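You operate a simulated robot arm through the tools that you are given. There is no shell and no other tool. Be economical: measure what you need, move in short steps, check, and stop when the job is done.

The job below is to be done with a simulated two-armed robot. You get a single attempt, and the scene is never put back.

Task
Pick up the tub from the top of the block stack with one hand, pass it to the other hand and put it on the high shelf. Set down upright: tub.

Only the result counts: the job must be done as asked and must still hold three seconds after the hand-in. Knocking over, shifting, dropping, spilling or breaking anything else fails it.

Robot
Two 7-joint arms with two-finger grippers on one trunk, on a base that drives. Base frame: it is fixed to the floor where the robot stands at the start and does not move with it; the origin is under the middle of the robot, x ahead of it, y to its left, z up; the surface under the hand at the start is at about z = 0.62. Lengths are in m, angles in degrees, forces in N, time in s.
The left shoulder is at the start at [0.024, 0.217, 1.005], the right one opposite. With the tool pointing down near the work surface each hand reaches from about 0.1 to 0.76 m from the robot's upright axis, wherever it stands, measured 20 degrees to its own side. Places, roughly: high shelf (62x20 cm) [1.06, -2.36, 1.52]. Payload 2.2 kg a hand.
The TCP of each hand is the grasp point between the finger pads, 0.019 m short of the fingertips. In the tool frame z runs along the fingers and y along their closing line. The gripper opens to 0.116 m. The gripper's body begins 0.07 m behind the TCP.
Orientation is that of the tool frame in the base frame, as a unit quaternion [w, x, y, z]. With the fingers straight down and closing along the base's y, the tool's x points along the base's -x, its y along +y and its z along -z.

Tools
- The arms move only by the tool play_rows. It takes "left_steps", "right_steps" or both (then of equal length, played together; a hand with none holds still); each is a list of rows, each a list of 7 numbers: the turn, a rotation vector about the base's x, y, z in degrees, then the shift along the base's x, y, z in m, then the closure, from 0 (fully open) to 1 (shut). In form: [[rx, ry, rz, x, y, z, jaw], ...]. A call has 1 to 12 rows; each row shifts and turns the commanded pose from where the row before left it. A row lasts 0.2 s, in which the tool goes at most 0.05 m and 8.6 degrees; a call with a longer step from one row to the next is refused whole, and so is a gripper value outside its range. Where a pose cannot be reached the arm comes as near as it can. A force on the tool above 40 N (or 10 N above the force at the start of the call, whichever is more), or a blocked arm, ends the call early, and 0.2 s more pass. Each finger halts on what it meets, pressing with about 35 N; the grip force reading is that of the motor and also rises with nothing between the fingers. The clock runs only during rows and for 0.2 s after the last one: add rows that do not move to give the fingers time. It gives the time, the measured TCP pose, the force on the tool (base axes), the opening and the grip force at its end, in the units of the frame above (readings bear some noise), with the torque about the TCP (base axes, N m) and any sound that the robot's microphone picked up.
- Cameras (640 x 400 px; columns grow to the right, rows downward): "scene" is now at [0.1243, 0.0379, 1.1758]; the picture's right is [0.39, -0.92, -0.00], its down [-0.52, -0.22, -0.83] and it looks along [0.76, 0.32, -0.56] (base axes); focal length 262 px, centre (320, 200). "left" rides on the left gripper at [0.069, 0.015, -0.097] in its tool frame; the picture's right is [-0.21, 0.98, 0.00], its down [-0.76, -0.17, -0.63] and it looks along [-0.62, -0.14, 0.77] (tool axes); focal length 251 px, centre (320, 200). "right" rides on the right gripper at [0.069, -0.015, -0.097] in its tool frame; the picture's right is [0.21, 0.98, 0.00], its down [-0.76, 0.17, -0.63] and it looks along [-0.62, 0.14, 0.77] (tool axes); focal length 251 px, centre (320, 200). There is no depth. A picture from a camera that has moved, and an enlarged one, comes with that camera's place and axes in the base frame and with its lens.
- camera(camera): a new picture of that camera. The clock stands still meanwhile.
- slide_trunk(by): slides the trunk up (or, below 0, down) by that many m; the arms and the scene camera ride with it, the base frame stays. It gives what a move gives, with no picture.
- steer(legs): drives the robot by 1 to 6 legs, each [ahead, left, turn to the left] in m, m and degrees, along the robot's own axes; the way and the turn of a leg run together, so that a leg with both is an arc; at most 1.5 m and 180 degrees a leg. The arms and the cameras ride along, it lands a little off, and it stops where it bumps. It gives what a move gives.
- head_to(pan, tilt): turns the head with the scene camera to pan (to the left, within 80 degrees either way) and tilt (down, from -29 to 69), counted from straight ahead of the robot. It gives what a move gives.
- close_up(camera, box): a new picture of the part [left, top, right, bottom] of that camera's present view, enlarged. The clock stands still meanwhile.
- job_done(): hands the job in; it is judged then, once.

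Go step by step. Nothing tells you exact positions but the pictures and the camera data: compare them with the known pose of the tool, close in by small moves and look again before you grip or let go. The budget is 120 turns and 108 pictures, counting those below and the enlarged ones. Unless the task says otherwise, let go and move clear before handing in, and close with one line.

The tools are called as name(argument=value, ...) on one line, values as JSON. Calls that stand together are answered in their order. play_rows: Moves the arms, as the interface text tells. Its arguments: {"type":"object","properties":{"left_steps":{"type":"array"},"right_steps":{"type":"array"}},"required":[]} The other tools are called the same way: slide_trunk (by) slides the trunk up or down; steer (legs) drives the base; head_to (pan, tilt) turns the head that bears the scene camera; camera (camera) takes a picture; close_up (camera, box) takes an enlarged picture of a part of a camera's view; job_done () hands the job in.

At the start:

```text
clock: 0.0
left_position: [0.3865, 0.3309, 0.8818]
left_tool_rot: [-0.001, 0.0, 1.0, -0.001]
left_ft_force: [-0.2, -0.1, -0.1]
left_ft_torque: [0.0, 0.0, -0.01]
left_grip_width: 0.1162
left_grasp_force: 0.1
right_position: [0.5423, -0.0631, 0.8623]
right_tool_rot: [-0.001, 0.0, 1.0, -0.002]
right_ft_force: [-0.3, 0.0, 0.4]
right_ft_torque: [0.06, 0.01, -0.02]
right_grip_width: 0.1159
right_grasp_force: 0.1
trunk travel left (down, up): [-0.15, 0.34]
robot x, y, heading: [0.0016, 0.0024, 0.2]
head pan, tilt: [22.8, 34.0]
```

scene: 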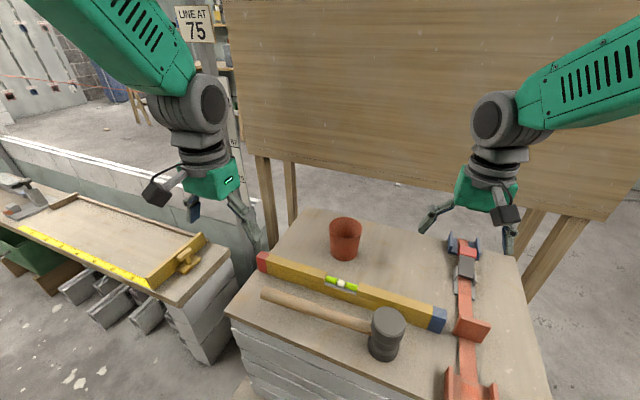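
right: 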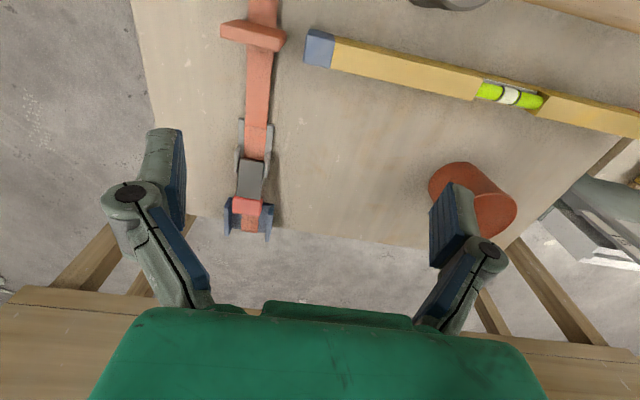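
left: 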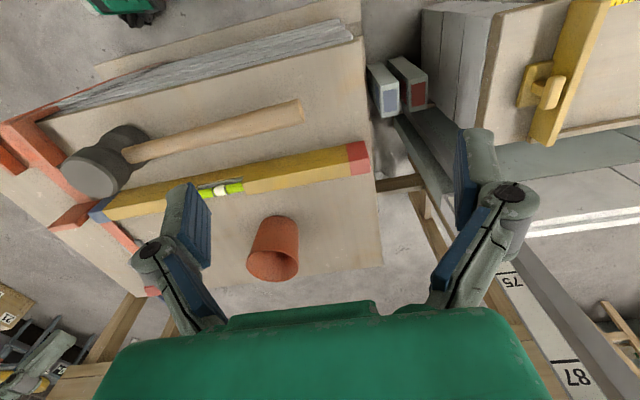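

I see the terracotta tub on the block stack at roughly [0.65, 0.18, 0.62], beyond a spirit level and a mallet. I'll zoom in on it, then look toward the shelf on the right.

close_up(camera="scene", box=[265, 190, 425, 290])

head_to(pan=-66, tilt=-5)

camera(camera="scene")

```text
4.00 times, centred on (345, 240) of scene
camera zoom: at [0.1243, 0.0379, 1.1758], right [0.39, -0.92, 0.0], down [-0.52, -0.22, -0.83], along [0.76, 0.32, -0.56], focal length 1047 px, centre (220, 40)
```

zoom: 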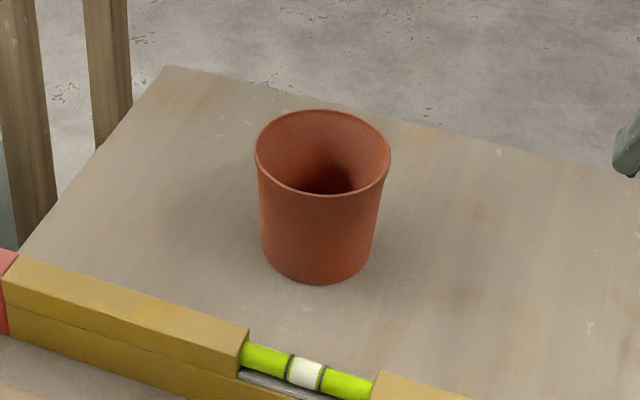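

```text
clock: 1.6
left_position: [0.3827, 0.3302, 0.8829]
left_tool_rot: [0.001, 0.0, 1.0, 0.0]
left_ft_force: [0.4, -0.1, -0.7]
left_ft_torque: [0.05, -0.04, 0.02]
left_grip_width: 0.1158
left_grasp_force: 0.2
right_position: [0.5403, -0.0622, 0.8646]
right_tool_rot: [0.002, -0.001, 1.0, 0.001]
right_ft_force: [-0.4, -1.2, 0.3]
right_ft_torque: [0.02, -0.02, 0.0]
right_grip_width: 0.116
right_grasp_force: 0.1
trunk travel left (down, up): [-0.15, 0.34]
robot x, y, heading: [-0.0012, 0.0026, 0.0]
head pan, tilt: [-66.0, -5.0]
```

```text
103 pictures are left
camera scene: at [0.0783, -0.0763, 1.2384], right [-0.91, -0.41, 0.0], down [0.03, -0.08, -1.0], along [0.41, -0.91, 0.09], focal length 262 px, centre (320, 200)
```

scene: 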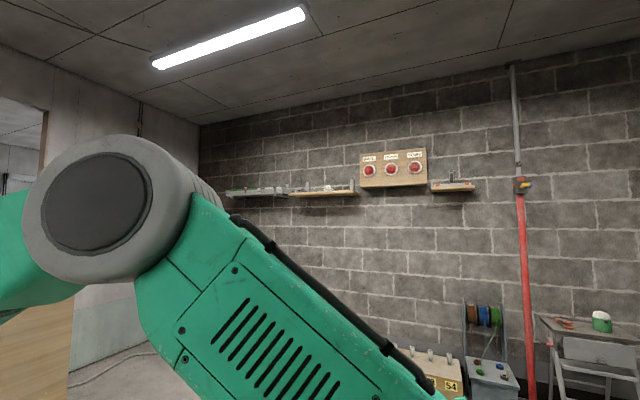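

The high shelf is the wooden one on the far right wall near pixel (324, 192), and something seems to stand on it. I'll zoom in.

close_up(camera="scene", box=[200, 135, 520, 335])

close_up(camera="scene", box=[270, 160, 380, 229])

```text
2.00 times, centred on (360, 235) of scene
camera zoom: at [0.0783, -0.0763, 1.2384], right [-0.91, -0.41, 0.0], down [0.03, -0.08, -1.0], along [0.41, -0.91, 0.09], focal length 524 px, centre (240, 130)
```

zoom: 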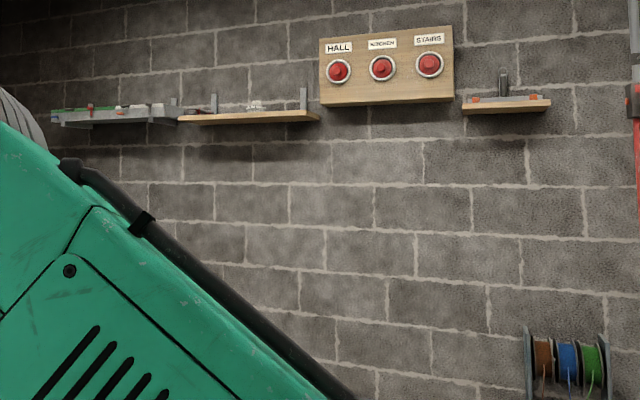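

```text
5.80 times, centred on (325, 194) of scene
camera zoom: at [0.0783, -0.0763, 1.2384], right [-0.91, -0.41, 0.0], down [0.03, -0.08, -1.0], along [0.41, -0.91, 0.09], focal length 1518 px, centre (291, 232)
```

zoom: 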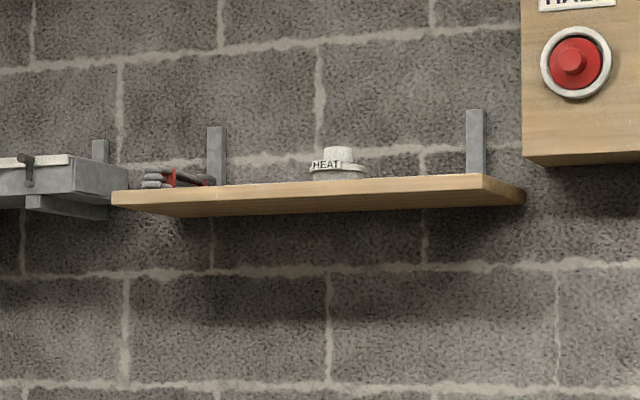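

The shelf holds pliers on its left, a "HEAT" knob in the middle, and is free on its right. The tub is about [0.658, 0.185], rim z about 0.71 and 0.094 m wide, so I'll bring the left hand above it and draw the right hand away.

play_rows(left_steps=[[0, 0, 0, 0.034, -0.018, -0.01, 0], [0, 0, 0, 0.034, -0.018, -0.01, 0], [0, 0, 0, 0.034, -0.018, -0.01, 0], [0, 0, 0, 0.034, -0.018, -0.01, 0], [0, 0, 0, 0.034, -0.018, -0.01, 0], [0, 0, 0, 0.034, -0.018, -0.01, 0], [0, 0, 0, 0.034, -0.018, -0.01, 0], [0, 0, 0, 0.034, -0.018, -0.01, 0]], right_steps=[[0, 0, 0, -0.018, -0.024, 0.01, 0], [0, 0, 0, -0.018, -0.024, 0.01, 0], [0, 0, 0, -0.018, -0.024, 0.01, 0], [0, 0, 0, -0.018, -0.024, 0.01, 0], [0, 0, 0, -0.018, -0.024, 0.01, 0], [0, 0, 0, -0.018, -0.024, 0.01, 0], [0, 0, 0, -0.018, -0.024, 0.01, 0], [0, 0, 0, -0.018, -0.024, 0.01, 0]])

head_to(pan=15, tilt=36)

camera(camera="left")

camera(camera="scene")

```text
clock: 3.4
left_position: [0.6553, 0.1849, 0.8029]
left_tool_rot: [0.0, 0.0, 1.0, 0.001]
left_ft_force: [0.7, 0.0, 0.6]
left_ft_torque: [0.0, 0.02, 0.02]
left_grip_width: 0.1161
left_grasp_force: 0.1
right_position: [0.3958, -0.2578, 0.945]
right_tool_rot: [0.001, -0.001, 1.0, 0.0]
right_ft_force: [-0.6, 0.1, 0.1]
right_ft_torque: [0.02, 0.01, -0.03]
right_grip_width: 0.1161
right_grasp_force: 0.0
trunk travel left (down, up): [-0.15, 0.34]
robot x, y, heading: [0.0012, 0.0008, -0.1]
head pan, tilt: [-66.0, -5.0]
```

```text
clock: 5.0
left_position: [0.6548, 0.1857, 0.803]
left_tool_rot: [0.0, 0.0, 1.0, 0.001]
left_ft_force: [-0.4, -0.4, -0.3]
left_ft_torque: [0.0, -0.01, 0.02]
left_grip_width: 0.116
left_grasp_force: 0.0
right_position: [0.3967, -0.2572, 0.9449]
right_tool_rot: [0.002, 0.0, 1.0, 0.001]
right_ft_force: [-0.7, 0.6, -0.8]
right_ft_torque: [-0.01, -0.02, -0.01]
right_grip_width: 0.1161
right_grasp_force: 0.0
trunk travel left (down, up): [-0.15, 0.34]
robot x, y, heading: [0.0041, 0.0021, 0.2]
head pan, tilt: [15.0, 36.0]
```

```text
100 pictures are left
camera left: at [0.585, 0.2007, 0.8999], right [0.21, 0.98, 0.0], down [0.76, -0.17, 0.63], along [0.62, -0.14, -0.77], focal length 251 px, centre (320, 200)
```

left: 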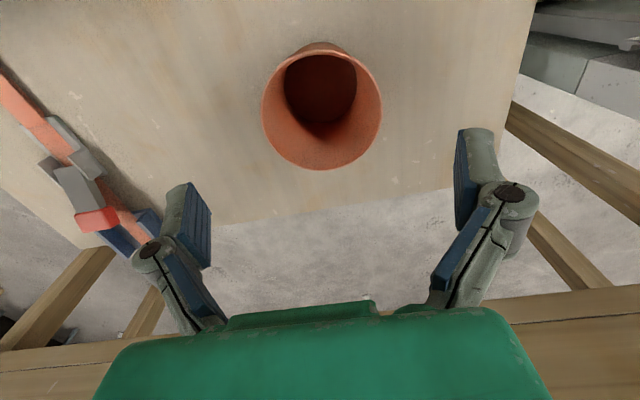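

```text
99 pictures are left
camera scene: at [0.1276, 0.0238, 1.1727], right [0.26, -0.97, 0.0], down [-0.57, -0.15, -0.81], along [0.78, 0.21, -0.59], focal length 262 px, centre (320, 200)
```

scene: 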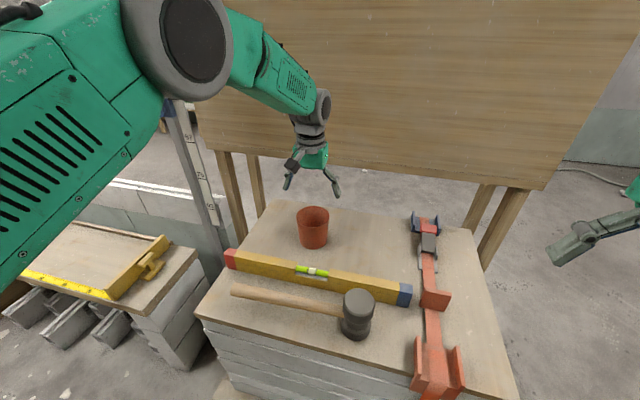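

The tub is almost exactly centred under the left hand at about (0.653, 0.187). I'll descend partway and check.

play_rows(left_steps=[[0, 0, 0, 0, 0.001, -0.02, 0], [0, 0, 0, 0, 0, -0.02, 0], [0, 0, 0, 0, 0, -0.02, 0]])

camera(camera="left")

close_up(camera="scene", box=[235, 120, 395, 270])

```text
clock: 5.8
left_position: [0.6563, 0.1869, 0.7435]
left_tool_rot: [0.001, 0.0, 1.0, 0.001]
left_ft_force: [0.1, 0.3, -0.1]
left_ft_torque: [-0.02, 0.0, 0.0]
left_grip_width: 0.1159
left_grasp_force: 0.0
right_position: [0.3974, -0.2574, 0.9453]
right_tool_rot: [0.001, 0.0, 1.0, 0.001]
right_ft_force: [-0.3, -0.1, 0.8]
right_ft_torque: [-0.02, 0.01, -0.01]
right_grip_width: 0.1159
right_grasp_force: 0.1
trunk travel left (down, up): [-0.15, 0.34]
robot x, y, heading: [0.0012, 0.0005, 0.0]
head pan, tilt: [15.0, 36.0]
```

```text
98 pictures are left
camera left: at [0.5858, 0.2021, 0.8394], right [0.21, 0.98, 0.0], down [0.76, -0.17, 0.63], along [0.62, -0.13, -0.77], focal length 251 px, centre (320, 200)
```

left: 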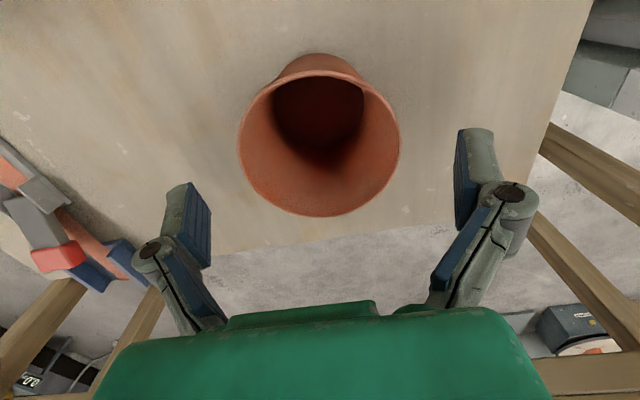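

```text
2.67 times, centred on (315, 195) of scene
camera zoom: at [0.1282, 0.024, 1.1725], right [0.26, -0.97, 0.0], down [-0.57, -0.15, -0.81], along [0.78, 0.21, -0.59], focal length 698 px, centre (333, 213)
```

zoom: 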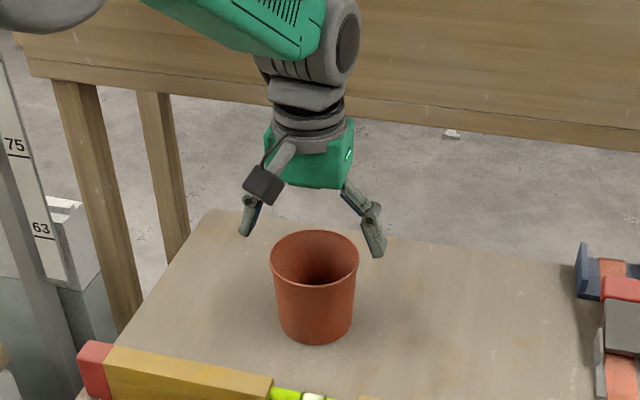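

The rim sits at about (0.651, 0.188, 0.708). I'll correct slightly, descend to z about 0.686, and close the fingers.

play_rows(left_steps=[[0, 0, 0, -0.004, 0.001, 0, 0], [0, 0, 0, 0, 0, -0.02, 0], [0, 0, 0, 0, 0, -0.02, 0], [0, 0, 0, 0, 0, -0.017, 0], [0, 0, 0, 0, 0, 0, 0]])

camera(camera="left")

close_up(camera="scene", box=[235, 120, 395, 270])

```text
clock: 7.0
left_position: [0.6497, 0.1873, 0.6866]
left_tool_rot: [0.001, -0.001, 1.0, 0.0]
left_ft_force: [0.2, -0.7, -0.6]
left_ft_torque: [-0.02, -0.06, 0.02]
left_grip_width: 0.1158
left_grasp_force: 0.1
right_position: [0.3967, -0.2567, 0.9451]
right_tool_rot: [0.002, 0.0, 1.0, 0.001]
right_ft_force: [-0.5, -1.0, -1.1]
right_ft_torque: [0.03, -0.02, 0.01]
right_grip_width: 0.1161
right_grasp_force: 0.0
trunk travel left (down, up): [-0.15, 0.34]
robot x, y, heading: [0.002, -0.0002, 0.0]
head pan, tilt: [15.0, 36.0]
```

```text
96 pictures are left
camera left: at [0.5806, 0.2029, 0.7825], right [0.21, 0.98, 0.0], down [0.76, -0.17, 0.63], along [0.62, -0.13, -0.77], focal length 251 px, centre (320, 200)
```

left: 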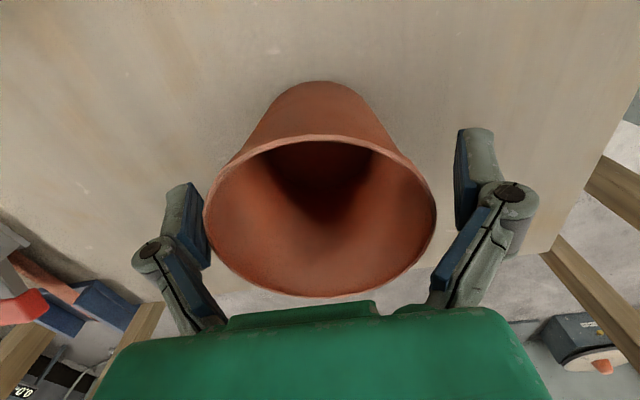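

```text
2.67 times, centred on (315, 195) of scene
camera zoom: at [0.1274, 0.0239, 1.1727], right [0.26, -0.97, 0.0], down [-0.57, -0.15, -0.81], along [0.78, 0.21, -0.59], focal length 698 px, centre (333, 213)
```

zoom: 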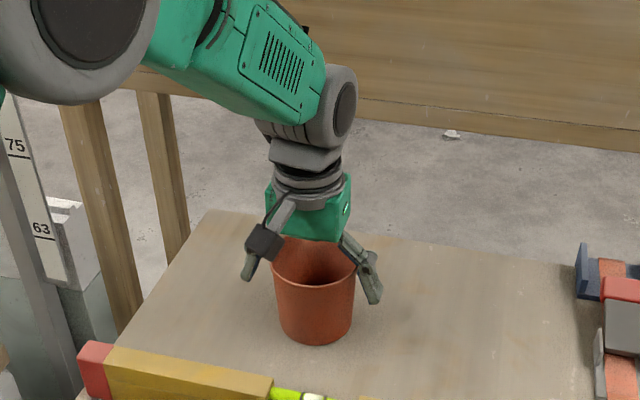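

The tub is between the fingers and centred, so I close the grip.

play_rows(left_steps=[[0, 0, 0, 0, 0.001, 0, 0.2], [0, 0, 0, 0, 0, 0, 0.6], [0, 0, 0, 0, 0, 0, 1], [0, 0, 0, 0, 0, 0, 1]])

camera(camera="left")

```text
clock: 8.0
left_position: [0.6497, 0.1878, 0.6857]
left_tool_rot: [0.001, 0.001, 1.0, 0.001]
left_ft_force: [-0.1, 0.1, -0.7]
left_ft_torque: [-0.04, 0.02, 0.0]
left_grip_width: 0.1046
left_grasp_force: 35.2
right_position: [0.398, -0.2568, 0.9446]
right_tool_rot: [0.001, 0.0, 1.0, 0.001]
right_ft_force: [0.2, -0.1, 0.3]
right_ft_torque: [-0.02, 0.01, 0.0]
right_grip_width: 0.1162
right_grasp_force: 0.0
trunk travel left (down, up): [-0.15, 0.34]
robot x, y, heading: [-0.0003, 0.0019, 0.1]
head pan, tilt: [15.0, 36.0]
```

```text
94 pictures are left
camera left: at [0.5809, 0.204, 0.7823], right [0.21, 0.98, 0.0], down [0.76, -0.17, 0.63], along [0.62, -0.13, -0.77], focal length 251 px, centre (320, 200)
```

left: 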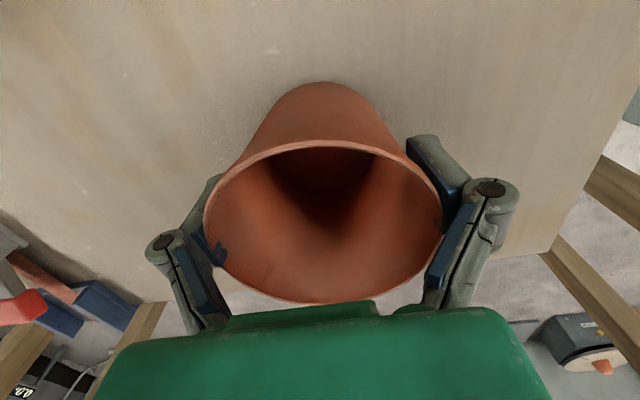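

Gripped at 0.105 m wide with 35 N. I lift a little and check that the tub stays put in the hand.

play_rows(left_steps=[[0, 0, 0, 0, 0, 0.01, 1], [0, 0, 0, 0, 0, 0.015, 1], [0, 0, 0, 0, 0, 0.02, 1], [0, 0, 0, 0, 0, 0, 1]])

camera(camera="left")

close_up(camera="scene", box=[235, 120, 395, 270])

```text
clock: 9.0
left_position: [0.6517, 0.1878, 0.7307]
left_tool_rot: [0.001, 0.0, 1.0, 0.0]
left_ft_force: [0.2, -0.4, 0.2]
left_ft_torque: [-0.01, 0.02, -0.02]
left_grip_width: 0.0
left_grasp_force: 28.1
right_position: [0.3983, -0.2567, 0.9459]
right_tool_rot: [0.0, 0.0, 1.0, 0.001]
right_ft_force: [0.0, -0.7, 0.0]
right_ft_torque: [0.02, 0.04, -0.02]
right_grip_width: 0.1162
right_grasp_force: 0.1
trunk travel left (down, up): [-0.15, 0.34]
robot x, y, heading: [0.0015, -0.0001, -0.3]
head pan, tilt: [15.0, 36.0]
```

```text
93 pictures are left
camera left: at [0.5819, 0.2033, 0.8272], right [0.21, 0.98, 0.0], down [0.76, -0.17, 0.63], along [0.62, -0.14, -0.77], focal length 251 px, centre (320, 200)
```

left: 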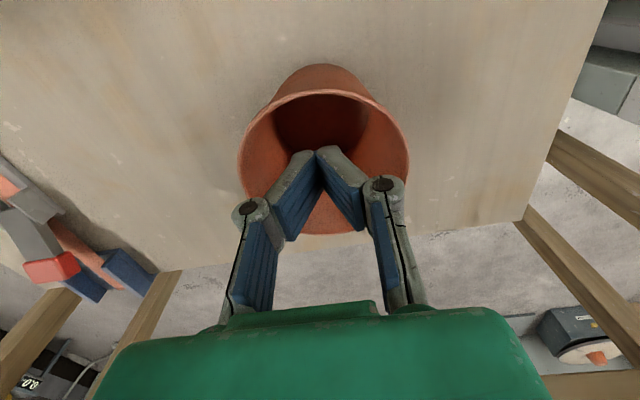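

```text
2.67 times, centred on (315, 195) of scene
camera zoom: at [0.1279, 0.0238, 1.1726], right [0.26, -0.97, 0.0], down [-0.57, -0.15, -0.81], along [0.78, 0.21, -0.59], focal length 698 px, centre (333, 213)
```

zoom: 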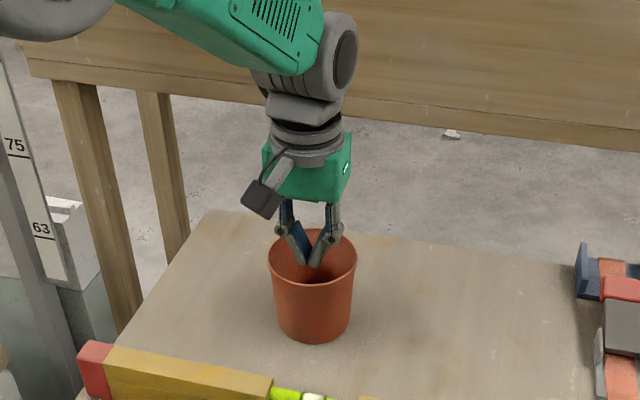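

The grip slid off: the fingers have a knuckle about 0.023 m behind the TCP, and the rim was resting on it, so I was too deep. The tub still stands in place. I'll rise, reopen, and go down less far.

play_rows(left_steps=[[0, 0, 0, 0, 0, 0.025, 1], [0, 0, 0, 0, 0, 0.01, 0.5], [0, 0, 0, 0, 0, 0, 0], [0, 0, 0, 0, 0, 0, 0], [0, 0, 0, 0, 0, 0, 0]])

camera(camera="left")

close_up(camera="scene", box=[265, 140, 365, 260])

```text
clock: 10.2
left_position: [0.6521, 0.1883, 0.7667]
left_tool_rot: [0.002, 0.0, 1.0, 0.001]
left_ft_force: [-0.9, -0.6, -0.2]
left_ft_torque: [0.01, -0.02, 0.0]
left_grip_width: 0.1162
left_grasp_force: 0.1
right_position: [0.3979, -0.2564, 0.9444]
right_tool_rot: [0.002, 0.001, 1.0, 0.001]
right_ft_force: [0.2, 0.4, 0.5]
right_ft_torque: [0.0, -0.02, -0.01]
right_grip_width: 0.1163
right_grasp_force: 0.1
trunk travel left (down, up): [-0.15, 0.34]
robot x, y, heading: [0.0017, -0.0019, 0.2]
head pan, tilt: [15.0, 36.0]
```

```text
91 pictures are left
camera left: at [0.5811, 0.2034, 0.8627], right [0.21, 0.98, 0.0], down [0.76, -0.17, 0.63], along [0.62, -0.14, -0.77], focal length 251 px, centre (320, 200)
```

left: 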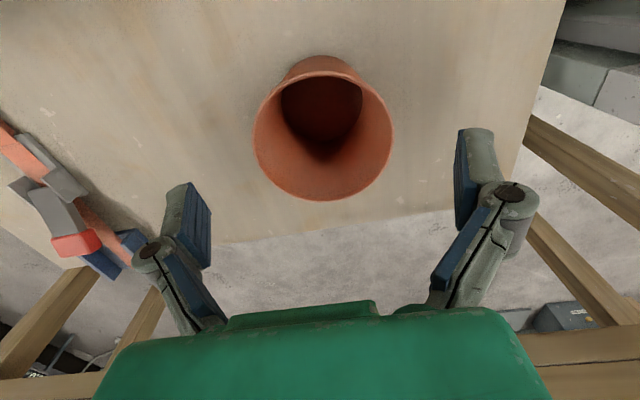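

```text
3.33 times, centred on (315, 200) of scene
camera zoom: at [0.1275, 0.0239, 1.1727], right [0.26, -0.97, 0.0], down [-0.57, -0.15, -0.81], along [0.78, 0.21, -0.59], focal length 873 px, centre (337, 200)
```

zoom: 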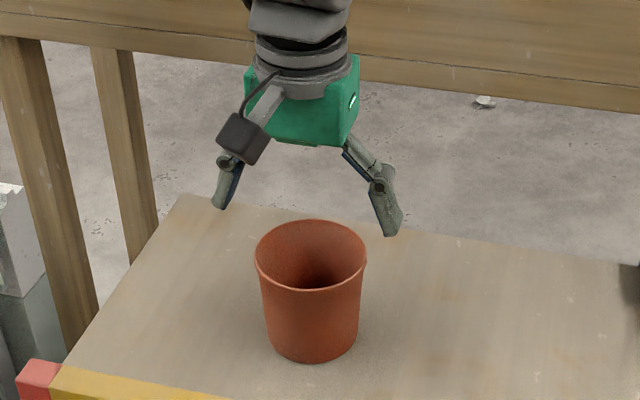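

The open finger shape confirms it: flared legs, then short pads. I'll descend so the rim sits just above the TCP (z about 0.697) and close.

play_rows(left_steps=[[0, 0, 0, 0, 0.001, -0.025, 0], [0, 0, 0, 0, 0, -0.025, 0], [0, 0, 0, 0, 0, -0.02, 0], [0, 0, 0, 0, 0, 0, 0], [0, 0, 0, 0, 0, 0, 0.3], [0, 0, 0, 0, 0, 0, 1], [0, 0, 0, 0, 0, 0, 1]])

camera(camera="left")

close_up(camera="scene", box=[265, 140, 365, 260])

```text
clock: 11.8
left_position: [0.6511, 0.1898, 0.6963]
left_tool_rot: [0.002, 0.0, 1.0, 0.001]
left_ft_force: [-1.0, -0.6, 2.7]
left_ft_torque: [0.1, 0.02, 0.03]
left_grip_width: 0.0934
left_grasp_force: 35.2
right_position: [0.3972, -0.2562, 0.9457]
right_tool_rot: [0.001, 0.0, 1.0, 0.002]
right_ft_force: [0.3, 0.5, -0.7]
right_ft_torque: [0.0, 0.02, 0.01]
right_grip_width: 0.1159
right_grasp_force: 0.1
trunk travel left (down, up): [-0.15, 0.34]
robot x, y, heading: [0.0031, -0.0009, 0.1]
head pan, tilt: [15.0, 36.0]
```

```text
89 pictures are left
camera left: at [0.5807, 0.205, 0.7932], right [0.21, 0.98, 0.0], down [0.76, -0.17, 0.63], along [0.62, -0.13, -0.77], focal length 251 px, centre (320, 200)
```

left: 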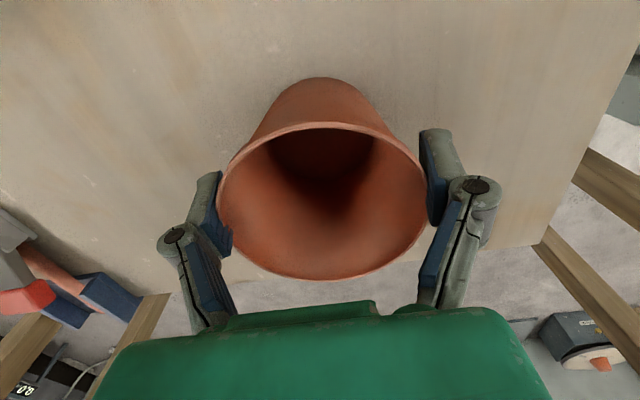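

```text
3.33 times, centred on (315, 200) of scene
camera zoom: at [0.1273, 0.0238, 1.1727], right [0.26, -0.97, 0.0], down [-0.57, -0.15, -0.81], along [0.78, 0.21, -0.59], focal length 873 px, centre (337, 200)
```

zoom: 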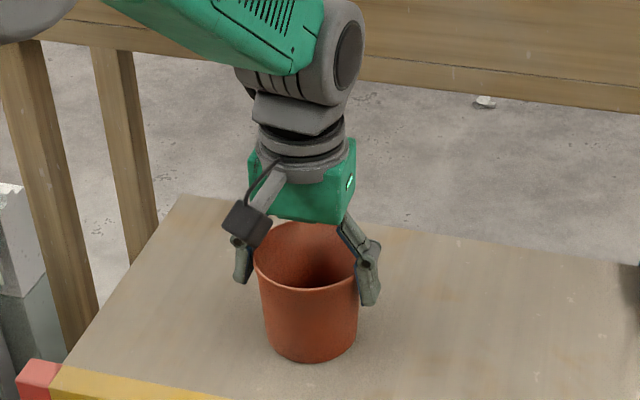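

The opening of 0.0934 m now matches the rim. I lift gently and check.

play_rows(left_steps=[[0, 0, 0, 0, 0, 0.005, 1], [0, 0, 0, 0, 0, 0.008, 1], [0, 0, 0, 0, 0, 0.01, 1], [0, 0, 0, 0, 0, 0.01, 1], [0, 0, 0, 0, 0, 0, 1]])

camera(camera="left")

close_up(camera="scene", box=[265, 140, 365, 260])

```text
clock: 13.0
left_position: [0.6512, 0.1889, 0.7278]
left_tool_rot: [0.001, -0.001, 1.0, 0.0]
left_ft_force: [0.4, 0.1, -0.8]
left_ft_torque: [-0.03, 0.02, 0.01]
left_grip_width: 0.0934
left_grasp_force: 35.4
right_position: [0.3982, -0.2584, 0.9448]
right_tool_rot: [0.001, 0.0, 1.0, 0.001]
right_ft_force: [-0.2, -0.4, 0.0]
right_ft_torque: [-0.01, 0.02, -0.01]
right_grip_width: 0.1161
right_grasp_force: 0.2
trunk travel left (down, up): [-0.15, 0.34]
robot x, y, heading: [0.0012, 0.0016, 0.1]
head pan, tilt: [15.0, 36.0]
```

```text
87 pictures are left
camera left: at [0.5811, 0.2046, 0.8252], right [0.21, 0.98, 0.0], down [0.76, -0.17, 0.63], along [0.62, -0.14, -0.77], focal length 251 px, centre (320, 200)
```

left: 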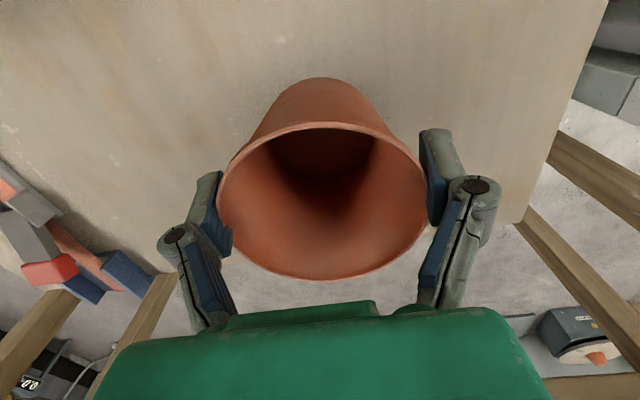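

```text
3.33 times, centred on (315, 200) of scene
camera zoom: at [0.1279, 0.0239, 1.1726], right [0.26, -0.97, 0.0], down [-0.57, -0.15, -0.81], along [0.78, 0.21, -0.59], focal length 873 px, centre (337, 200)
```

zoom: 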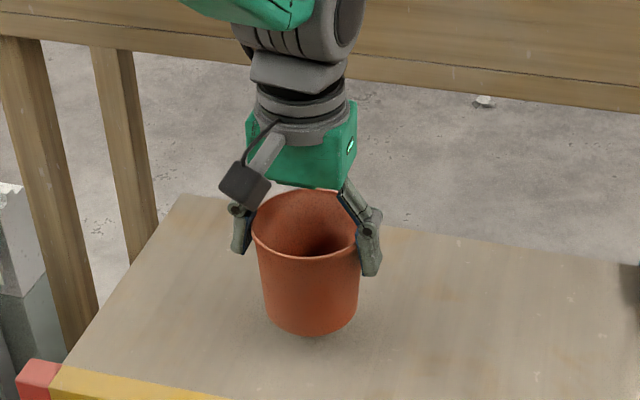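

The tub is firmly held. I'll carry it up and back to a hand-over spot near (0.50, 0.12, 1.0), while testing whether the right wrist can roll half a turn so its camera ends up on top.

play_rows(left_steps=[[0, 0, 0, 0, 0, 0.03, 1], [0, 0, 0, -0.015, -0.007, 0.025, 1], [0, 0, 0, -0.015, -0.007, 0.025, 1], [0, 0, 0, -0.015, -0.007, 0.025, 1], [0, 0, 0, -0.015, -0.007, 0.025, 1], [0, 0, 0, -0.015, -0.007, 0.025, 1], [0, 0, 0, -0.015, -0.007, 0.025, 1], [0, 0, 0, -0.015, -0.007, 0.025, 1], [0, 0, 0, -0.015, -0.007, 0.025, 1], [0, 0, 0, -0.015, -0.007, 0.025, 1], [0, 0, 0, -0.015, -0.007, 0.02, 1]], right_steps=[[0, 0, 8.2, 0, 0, 0, 0], [0, 0, 8.2, 0, 0, 0, 0], [0, 0, 8.2, 0, 0, 0, 0], [0, 0, 8.2, 0, 0, 0, 0], [0, 0, 8.2, 0, 0, 0, 0], [0, 0, 8.2, 0, 0, 0, 0], [0, 0, 8.2, 0, 0, 0, 0], [0, 0, 8.2, 0, 0, 0, 0], [0, 0, 8.2, 0, 0, 0, 0], [0, 0, 8.2, 0, 0, 0, 0], [0, 0, 8, 0, 0, 0, 0]])

head_to(pan=0, tilt=25)

camera(camera="scene")

```text
clock: 15.4
left_position: [0.4996, 0.1157, 1.0052]
left_tool_rot: [0.001, 0.0, 1.0, 0.0]
left_ft_force: [1.0, 0.1, -0.7]
left_ft_torque: [0.02, 0.0, -0.04]
left_grip_width: 0.093
left_grasp_force: 34.8
right_position: [0.3954, -0.2578, 0.9456]
right_tool_rot: [-0.002, 0.708, -0.706, -0.002]
right_ft_force: [0.6, -0.5, -0.3]
right_ft_torque: [0.02, 0.03, -0.02]
right_grip_width: 0.1161
right_grasp_force: 0.0
trunk travel left (down, up): [-0.15, 0.34]
robot x, y, heading: [0.0014, 0.0001, 0.3]
head pan, tilt: [15.0, 36.0]
```

```text
clock: 16.1
left_position: [0.5028, 0.1182, 1.0038]
left_tool_rot: [0.001, 0.0, 1.0, 0.0]
left_ft_force: [-0.5, -0.3, -1.5]
left_ft_torque: [0.0, 0.02, -0.01]
left_grip_width: 0.0933
left_grasp_force: 34.7
right_position: [0.3965, -0.2572, 0.9454]
right_tool_rot: [0.001, -0.707, 0.707, 0.002]
right_ft_force: [-0.7, -0.8, -0.1]
right_ft_torque: [0.0, 0.0, 0.0]
right_grip_width: 0.1161
right_grasp_force: 0.1
trunk travel left (down, up): [-0.15, 0.34]
robot x, y, heading: [0.0016, -0.0007, 0.3]
head pan, tilt: [0.0, 25.0]
```

```text
85 pictures are left
camera scene: at [0.1344, 0.0005, 1.1899], right [0.0, -1.0, 0.0], down [-0.43, 0.0, -0.9], along [0.9, 0.0, -0.43], focal length 262 px, centre (320, 200)
```

scene: 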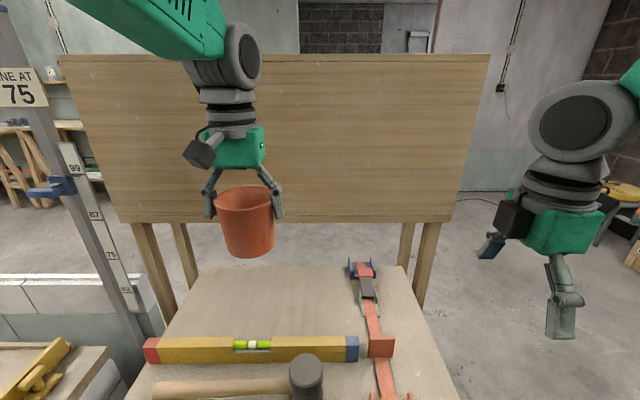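

The right wrist turns freely. I continue turning it so its tool x points forward-left, and move the tub a little further forward and inward.

play_rows(left_steps=[[0, 0, 0, 0.008, -0.004, 0, 1], [0, 0, 0, 0.008, -0.004, 0, 1], [0, 0, 0, 0.008, -0.004, 0, 1], [0, 0, 0, 0.008, -0.004, 0, 1], [0, 0, 0, 0.008, -0.004, 0, 1], [0, 0, 0, 0.008, -0.004, 0, 1], [0, 0, 0, 0.008, -0.004, 0, 1], [0, 0, 0, 0.008, -0.004, 0, 1], [0, 0, 0, 0.008, -0.004, 0, 1], [0, 0, 0, 0.008, -0.004, 0, 1], [0, 0, 0, 0, 0, 0, 1], [0, 0, 0, 0, 0, 0, 1]], right_steps=[[0, 0, 8.3, 0, 0, 0, 0], [0, 0, 8.3, 0, 0, 0, 0], [0, 0, 8.3, 0, 0, 0, 0], [0, 0, 8.3, 0, 0, 0, 0], [0, 0, 8.3, 0, 0, 0, 0], [0, 0, 8.3, 0, 0, 0, 0], [0, 0, 8.3, 0, 0, 0, 0], [0, 0, 8.3, 0, 0, 0, 0], [0, 0, 8.3, 0, 0, 0, 0], [0, 0, 8.3, 0, 0, 0, 0], [0, 0, 8.3, 0, 0, 0, 0], [0, 0, 8.3, 0, 0, 0, 0]])

camera(camera="scene")

```text
clock: 18.7
left_position: [0.582, 0.0771, 1.0037]
left_tool_rot: [0.001, 0.0, 1.0, 0.002]
left_ft_force: [0.6, -0.1, -0.7]
left_ft_torque: [0.01, 0.03, 0.05]
left_grip_width: 0.0931
left_grasp_force: 35.1
right_position: [0.3966, -0.2576, 0.9449]
right_tool_rot: [-0.001, 0.996, 0.085, -0.002]
right_ft_force: [0.3, 0.1, -0.3]
right_ft_torque: [0.01, 0.01, -0.02]
right_grip_width: 0.1161
right_grasp_force: 0.1
trunk travel left (down, up): [-0.15, 0.34]
robot x, y, heading: [0.0008, 0.0023, -0.1]
head pan, tilt: [0.0, 25.0]
```

```text
84 pictures are left
camera scene: at [0.1353, -0.0005, 1.1899], right [0.0, -1.0, 0.0], down [-0.43, 0.0, -0.9], along [0.9, 0.0, -0.43], focal length 262 px, centre (320, 200)
```

scene: 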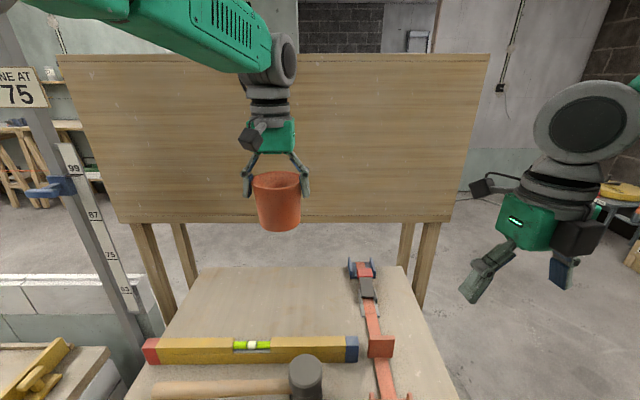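

Now the camera side faces forward. I finish the heading (30° left) and pitch the right hand up to nearly horizontal, 15° nose-down.

play_rows(right_steps=[[0, 0, 6.7, 0, 0, 0, 0], [0, 0, 6.7, 0, 0, 0, 0], [0, 0, 6.7, 0, 0, 0, 0], [4.17, -7.22, 0, 0.004, 0.007, 0, 0], [4.17, -7.22, 0, 0.004, 0.007, 0, 0], [4.17, -7.22, 0, 0.004, 0.007, 0, 0], [4.17, -7.22, 0, 0.004, 0.007, 0, 0], [4.17, -7.22, 0, 0.004, 0.007, 0, 0], [4.17, -7.22, 0, 0.004, 0.007, 0, 0], [4.17, -7.22, 0, 0.004, 0.007, 0, 0], [4.17, -7.22, 0, 0.004, 0.007, 0, 0], [4.17, -7.22, 0, 0.004, 0.007, 0, 0]])

camera(camera="scene")

camera(camera="right")

```text
clock: 21.3
left_position: [0.5822, 0.0825, 1.0064]
left_tool_rot: [0.002, -0.001, 1.0, -0.001]
left_ft_force: [0.9, 0.1, 0.3]
left_ft_torque: [-0.1, -0.05, 0.01]
left_grip_width: 0.0929
left_grasp_force: 35.1
right_position: [0.4716, -0.1916, 0.9529]
right_tool_rot: [-0.158, 0.77, 0.207, 0.583]
right_ft_force: [-1.0, 0.5, -5.7]
right_ft_torque: [0.24, -0.5, -0.06]
right_grip_width: 0.1159
right_grasp_force: 0.0
right hand out of reach, approached as far as the arm can: row 9, 10, 11, 12
trunk travel left (down, up): [-0.15, 0.34]
robot x, y, heading: [0.0025, 0.0045, -0.0]
head pan, tilt: [0.0, 25.0]
```

```text
83 pictures are left
camera scene: at [0.1341, 0.0023, 1.1899], right [0.0, -1.0, 0.0], down [-0.43, 0.0, -0.91], along [0.91, 0.0, -0.43], focal length 262 px, centre (320, 200)
```

scene: 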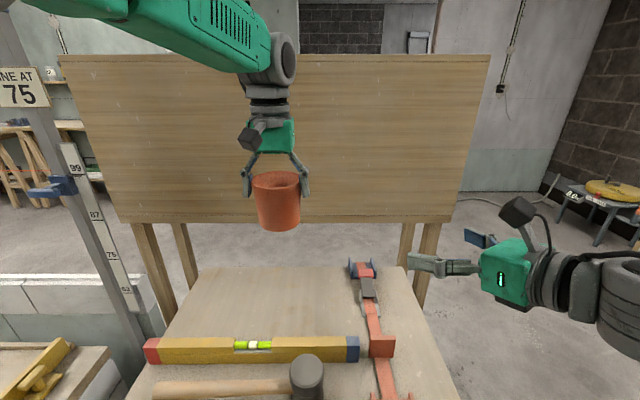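

```text
82 pictures are left
camera right: at [0.3995, -0.2163, 1.0439], right [0.54, -0.82, 0.2], down [-0.62, -0.55, -0.56], along [0.57, 0.18, -0.81], focal length 251 px, centre (320, 200)
```

right: 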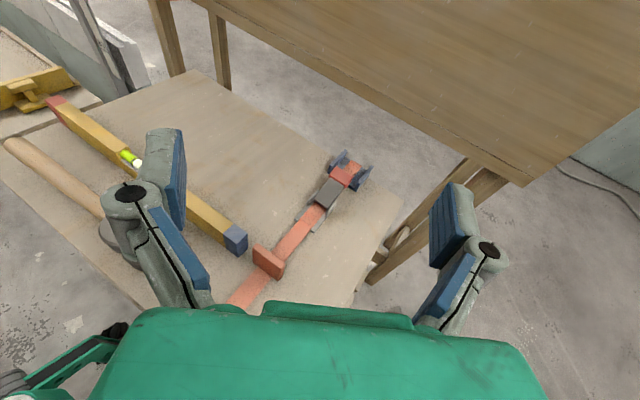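

The right arm was too folded for that pose. I'll move both hands further forward so that it can straighten.

play_rows(left_steps=[[0, 0, 0, 0.02, -0.005, 0, 1], [0, 0, 0, 0.02, -0.005, 0, 1], [0, 0, 0, 0.02, -0.005, 0, 1], [0, 0, 0, 0.02, -0.005, 0, 1], [0, 0, 0, 0, 0, 0, 1]], right_steps=[[0, 0, 0, 0.02, 0, 0, 0], [0, 0, 0, 0.02, 0, 0, 0], [0, 0, 0, 0.02, 0, 0, 0], [0, 0, 0, 0.02, 0, 0, 0], [0, 0, 0, 0, 0, 0, 0]])

camera(camera="scene")

```text
clock: 22.5
left_position: [0.6531, 0.0577, 1.0038]
left_tool_rot: [0.001, 0.0, 1.0, 0.002]
left_ft_force: [-1.1, 0.0, -0.7]
left_ft_torque: [0.0, 0.03, 0.01]
left_grip_width: 0.0929
left_grasp_force: 34.9
left hand out of reach, approached as far as the arm can: row 4
right_position: [0.5525, -0.1941, 0.95]
right_tool_rot: [-0.159, 0.767, 0.202, 0.587]
right_ft_force: [-0.1, 0.0, -0.4]
right_ft_torque: [0.0, 0.0, -0.01]
right_grip_width: 0.116
right_grasp_force: 0.0
trunk travel left (down, up): [-0.15, 0.34]
robot x, y, heading: [-0.0003, -0.0041, 0.1]
head pan, tilt: [0.0, 25.0]
```

```text
81 pictures are left
camera scene: at [0.1351, -0.0021, 1.19], right [0.0, -1.0, 0.0], down [-0.43, 0.0, -0.9], along [0.9, 0.0, -0.43], focal length 262 px, centre (320, 200)
```

scene: 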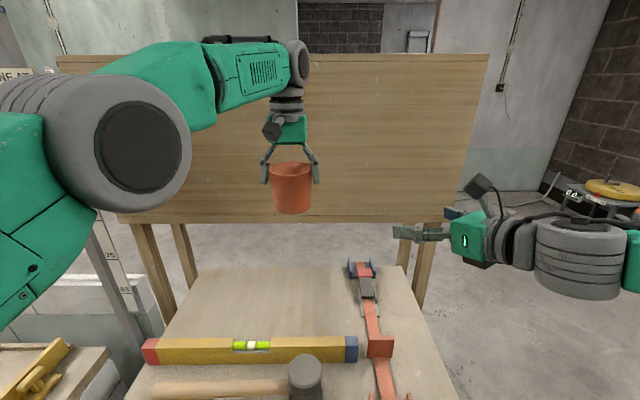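

The right hand has the intended orientation (heading 30° left, 15° down) at (0.5525, -0.194, 0.95). I'll bring it to a pre-grasp point 0.12 m short of the tub axis and look.

play_rows(right_steps=[[0, 0, 0, 0, 0.032, 0, 0], [0, 0, 0, 0, 0.032, 0, 0], [0, 0, 0, 0, 0.032, 0, 0], [0, 0, 0, 0, 0.032, 0, 0], [0, 0, 0, 0, 0.032, 0, 0], [0, 0, 0, 0, 0.032, 0.002, 0], [0, 0, 0, 0, 0, 0, 0]])

camera(camera="scene")

camera(camera="right")

camera(camera="left")

```text
clock: 24.1
left_position: [0.6548, 0.0606, 1.0022]
left_tool_rot: [0.001, 0.0, 1.0, 0.001]
left_ft_force: [0.3, 0.5, -0.7]
left_ft_torque: [-0.01, -0.01, 0.02]
left_grip_width: 0.0929
left_grasp_force: 34.7
right_position: [0.5517, -0.0003, 0.9533]
right_tool_rot: [-0.159, 0.768, 0.203, 0.587]
right_ft_force: [0.0, -0.1, 0.6]
right_ft_torque: [0.03, 0.0, 0.03]
right_grip_width: 0.1161
right_grasp_force: 0.0
trunk travel left (down, up): [-0.15, 0.34]
robot x, y, heading: [-0.002, 0.002, -0.1]
head pan, tilt: [0.0, 25.0]
```

```text
80 pictures are left
camera scene: at [0.1364, 0.0016, 1.1897], right [0.0, -1.0, 0.0], down [-0.43, 0.0, -0.9], along [0.9, 0.0, -0.43], focal length 262 px, centre (320, 200)
```

scene: 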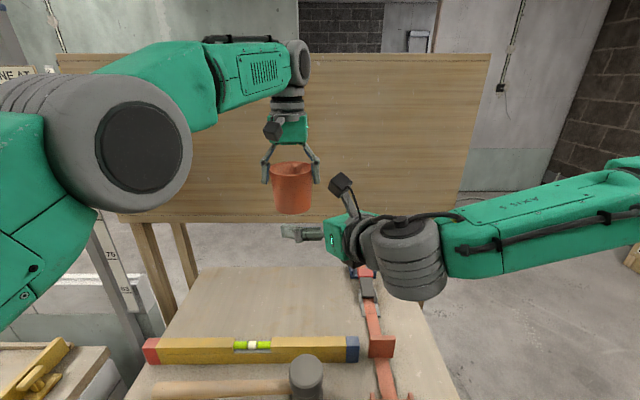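

```text
79 pictures are left
camera right: at [0.4791, -0.0252, 1.044], right [0.54, -0.82, 0.2], down [-0.62, -0.54, -0.57], along [0.57, 0.18, -0.8], focal length 251 px, centre (320, 200)
```

right: 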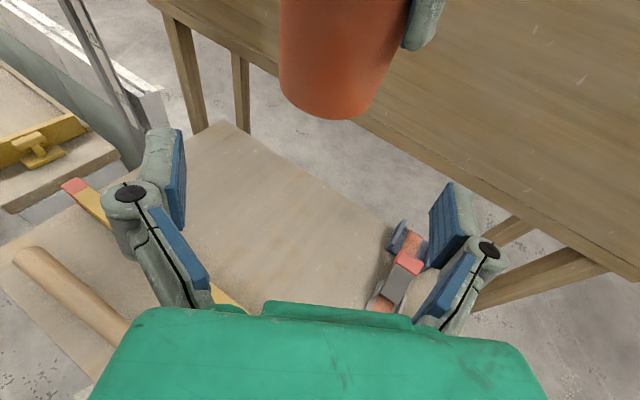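

```text
78 pictures are left
camera left: at [0.5847, 0.0766, 1.0986], right [0.21, 0.98, 0.0], down [0.76, -0.17, 0.63], along [0.62, -0.13, -0.77], focal length 251 px, centre (320, 200)
```

left: 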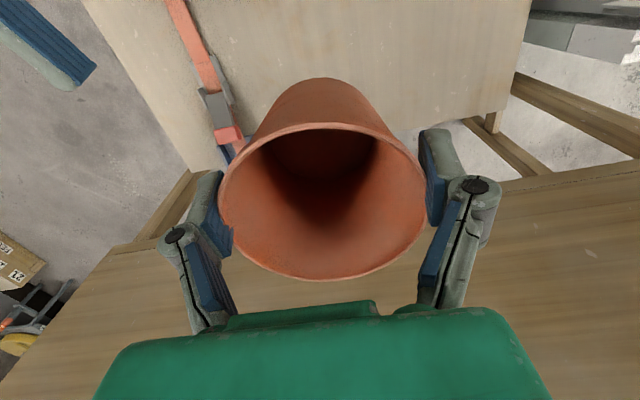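

The measured tub base (about 0.654, 0.055, bottom z about 0.928) agrees with the left hand's pose, and the right hand is aimed straight at it. I'll advance half way and check.

play_rows(right_steps=[[0, 0, 0, 0.026, 0.0145, 0, 0], [0, 0, 0, 0.026, 0.0145, 0, 0], [0, 0, 0, 0, 0, 0, 0]])

camera(camera="right")

close_up(camera="scene", box=[220, 90, 440, 290])

```text
clock: 24.9
left_position: [0.6538, 0.0615, 1.0028]
left_tool_rot: [0.001, 0.0, 1.0, 0.0]
left_ft_force: [-0.6, -0.3, -0.6]
left_ft_torque: [-0.01, 0.02, 0.0]
left_grip_width: 0.0927
left_grasp_force: 34.6
right_position: [0.6028, 0.0291, 0.9523]
right_tool_rot: [-0.158, 0.768, 0.203, 0.587]
right_ft_force: [-0.5, -0.2, 0.2]
right_ft_torque: [0.0, 0.0, -0.02]
right_grip_width: 0.1161
right_grasp_force: 0.1
trunk travel left (down, up): [-0.15, 0.34]
robot x, y, heading: [-0.0009, 0.0022, -0.0]
head pan, tilt: [0.0, 25.0]
```

```text
77 pictures are left
camera right: at [0.5305, 0.0047, 1.0445], right [0.54, -0.82, 0.2], down [-0.62, -0.54, -0.57], along [0.57, 0.18, -0.8], focal length 251 px, centre (320, 200)
```

right: 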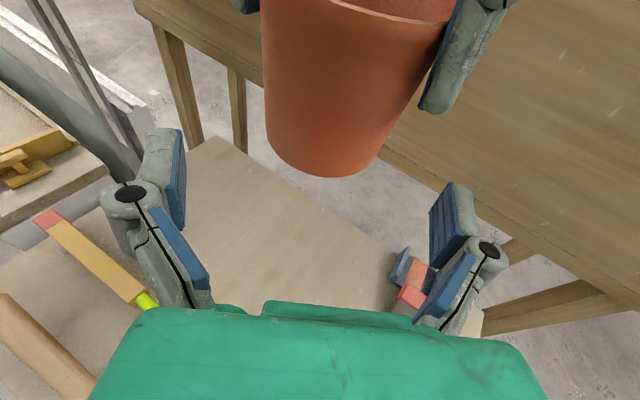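

```text
2.00 times, centred on (330, 190) of scene
camera zoom: at [0.1362, 0.0023, 1.1898], right [0.0, -1.0, 0.0], down [-0.43, 0.0, -0.9], along [0.9, 0.0, -0.43], focal length 524 px, centre (300, 220)
```

zoom: 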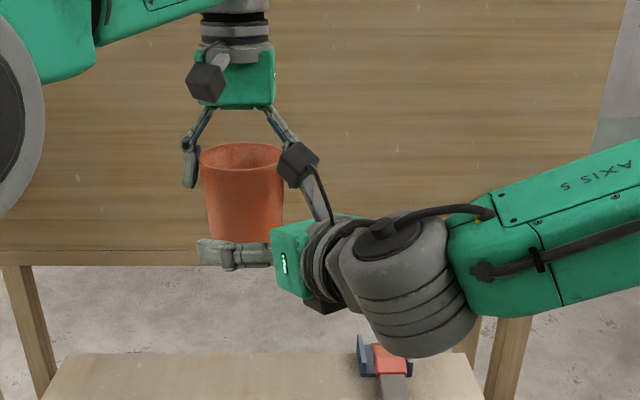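

Everything lines up with clearance. I'll advance the remaining 0.06 m and check before gripping.

play_rows(right_steps=[[0, 0, 0, 0.017, 0.0105, 0, 0], [0, 0, 0, 0.017, 0.0105, 0, 0], [0, 0, 0, 0.017, 0.0105, 0, 0], [0, 0, 0, 0, 0, 0, 0]])

camera(camera="right")

close_up(camera="scene", box=[220, 90, 440, 290])

```text
clock: 25.9
left_position: [0.6541, 0.0588, 1.0023]
left_tool_rot: [0.001, 0.0, 1.0, 0.001]
left_ft_force: [-0.4, -0.7, -1.1]
left_ft_torque: [0.03, 0.01, 0.02]
left_grip_width: 0.0929
left_grasp_force: 34.6
right_position: [0.6558, 0.0578, 0.9534]
right_tool_rot: [-0.159, 0.767, 0.203, 0.587]
right_ft_force: [-0.2, 0.0, 0.2]
right_ft_torque: [0.04, 0.01, -0.01]
right_grip_width: 0.116
right_grasp_force: 0.1
trunk travel left (down, up): [-0.15, 0.34]
robot x, y, heading: [-0.001, -0.0024, 0.1]
head pan, tilt: [0.0, 25.0]
```

```text
75 pictures are left
camera right: at [0.5819, 0.0338, 1.0442], right [0.54, -0.82, 0.2], down [-0.62, -0.54, -0.57], along [0.57, 0.18, -0.8], focal length 251 px, centre (320, 200)
```

right: 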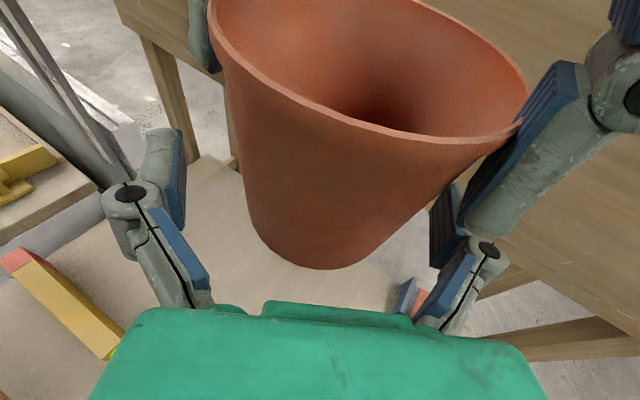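

```text
2.00 times, centred on (330, 190) of scene
camera zoom: at [0.1364, 0.0002, 1.1898], right [0.0, -1.0, 0.0], down [-0.43, 0.0, -0.9], along [0.9, 0.0, -0.43], focal length 524 px, centre (300, 220)
```

zoom: 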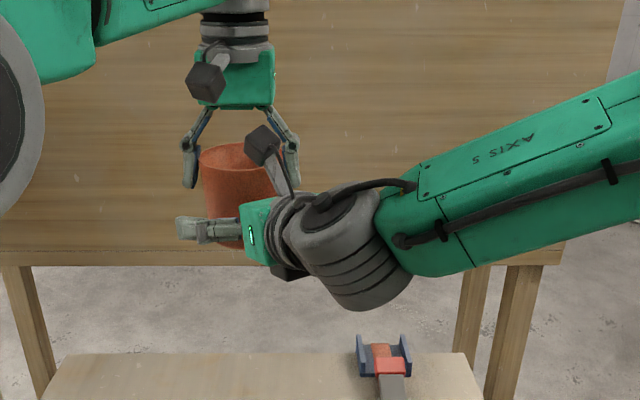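

The tub's lower part is between the right pads and the left fingers stay above them. I close the right hand.

play_rows(right_steps=[[0, 0, 0, 0, 0, 0, 0.3], [0, 0, 0, 0, 0, 0, 0.6], [0, 0, 0, 0, 0, 0, 1], [0, 0, 0, 0, 0, 0, 1]])

camera(camera="right")

camera(camera="left")

```text
clock: 26.9
left_position: [0.6547, 0.0629, 1.002]
left_tool_rot: [0.0, -0.001, 1.0, 0.003]
left_ft_force: [-10.6, 26.1, 1.3]
left_ft_torque: [0.19, 0.55, 0.18]
left_grip_width: 0.0925
left_grasp_force: 35.0
right_position: [0.6566, 0.0579, 0.9531]
right_tool_rot: [-0.157, 0.768, 0.2, 0.587]
right_ft_force: [9.5, -25.5, -0.7]
right_ft_torque: [1.05, -0.04, -0.21]
right_grip_width: 0.0809
right_grasp_force: 34.9
trunk travel left (down, up): [-0.15, 0.34]
robot x, y, heading: [0.0019, -0.0012, -0.1]
head pan, tilt: [0.0, 25.0]
```

```text
73 pictures are left
camera right: at [0.5835, 0.0329, 1.0439], right [0.53, -0.82, 0.2], down [-0.62, -0.54, -0.57], along [0.57, 0.18, -0.8], focal length 251 px, centre (320, 200)
```

right: 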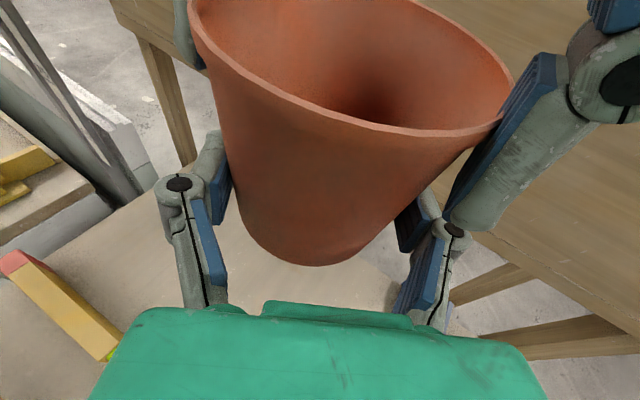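

```text
72 pictures are left
camera left: at [0.5849, 0.0778, 1.0992], right [0.21, 0.98, 0.0], down [0.76, -0.17, 0.63], along [0.62, -0.13, -0.78], focal length 251 px, centre (320, 200)
```

left: 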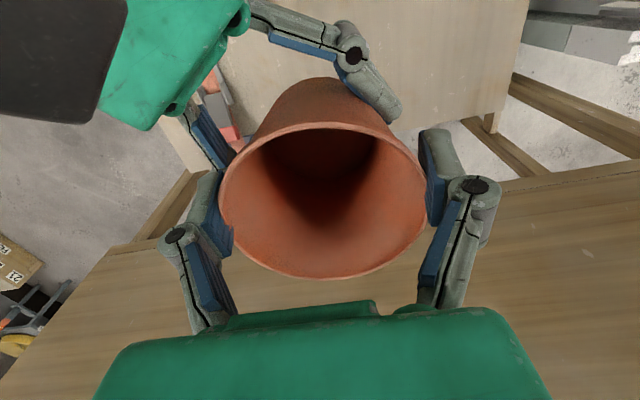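

The right grip holds at 0.081 m, but the two hands push against each other by about 26 N. I'll ease the right hand a few mm to relieve that before the left lets go.

play_rows(right_steps=[[0, 0, 0, 0.001, -0.002, 0, 1], [0, 0, 0, 0, 0, 0, 1]])

```text
clock: 27.5
left_position: [0.6552, 0.0617, 1.003]
left_tool_rot: [0.0, -0.001, 1.0, 0.001]
left_ft_force: [-8.6, 25.7, 2.6]
left_ft_torque: [0.21, 0.47, 0.37]
left_grip_width: 0.0925
left_grasp_force: 35.0
right_position: [0.656, 0.0565, 0.9511]
right_tool_rot: [-0.157, 0.769, 0.202, 0.586]
right_ft_force: [7.9, -26.5, -2.6]
right_ft_torque: [1.09, 0.02, -0.41]
right_grip_width: 0.081
right_grasp_force: 34.8
trunk travel left (down, up): [-0.15, 0.34]
robot x, y, heading: [-0.0024, -0.0008, -0.2]
head pan, tilt: [0.0, 25.0]
```

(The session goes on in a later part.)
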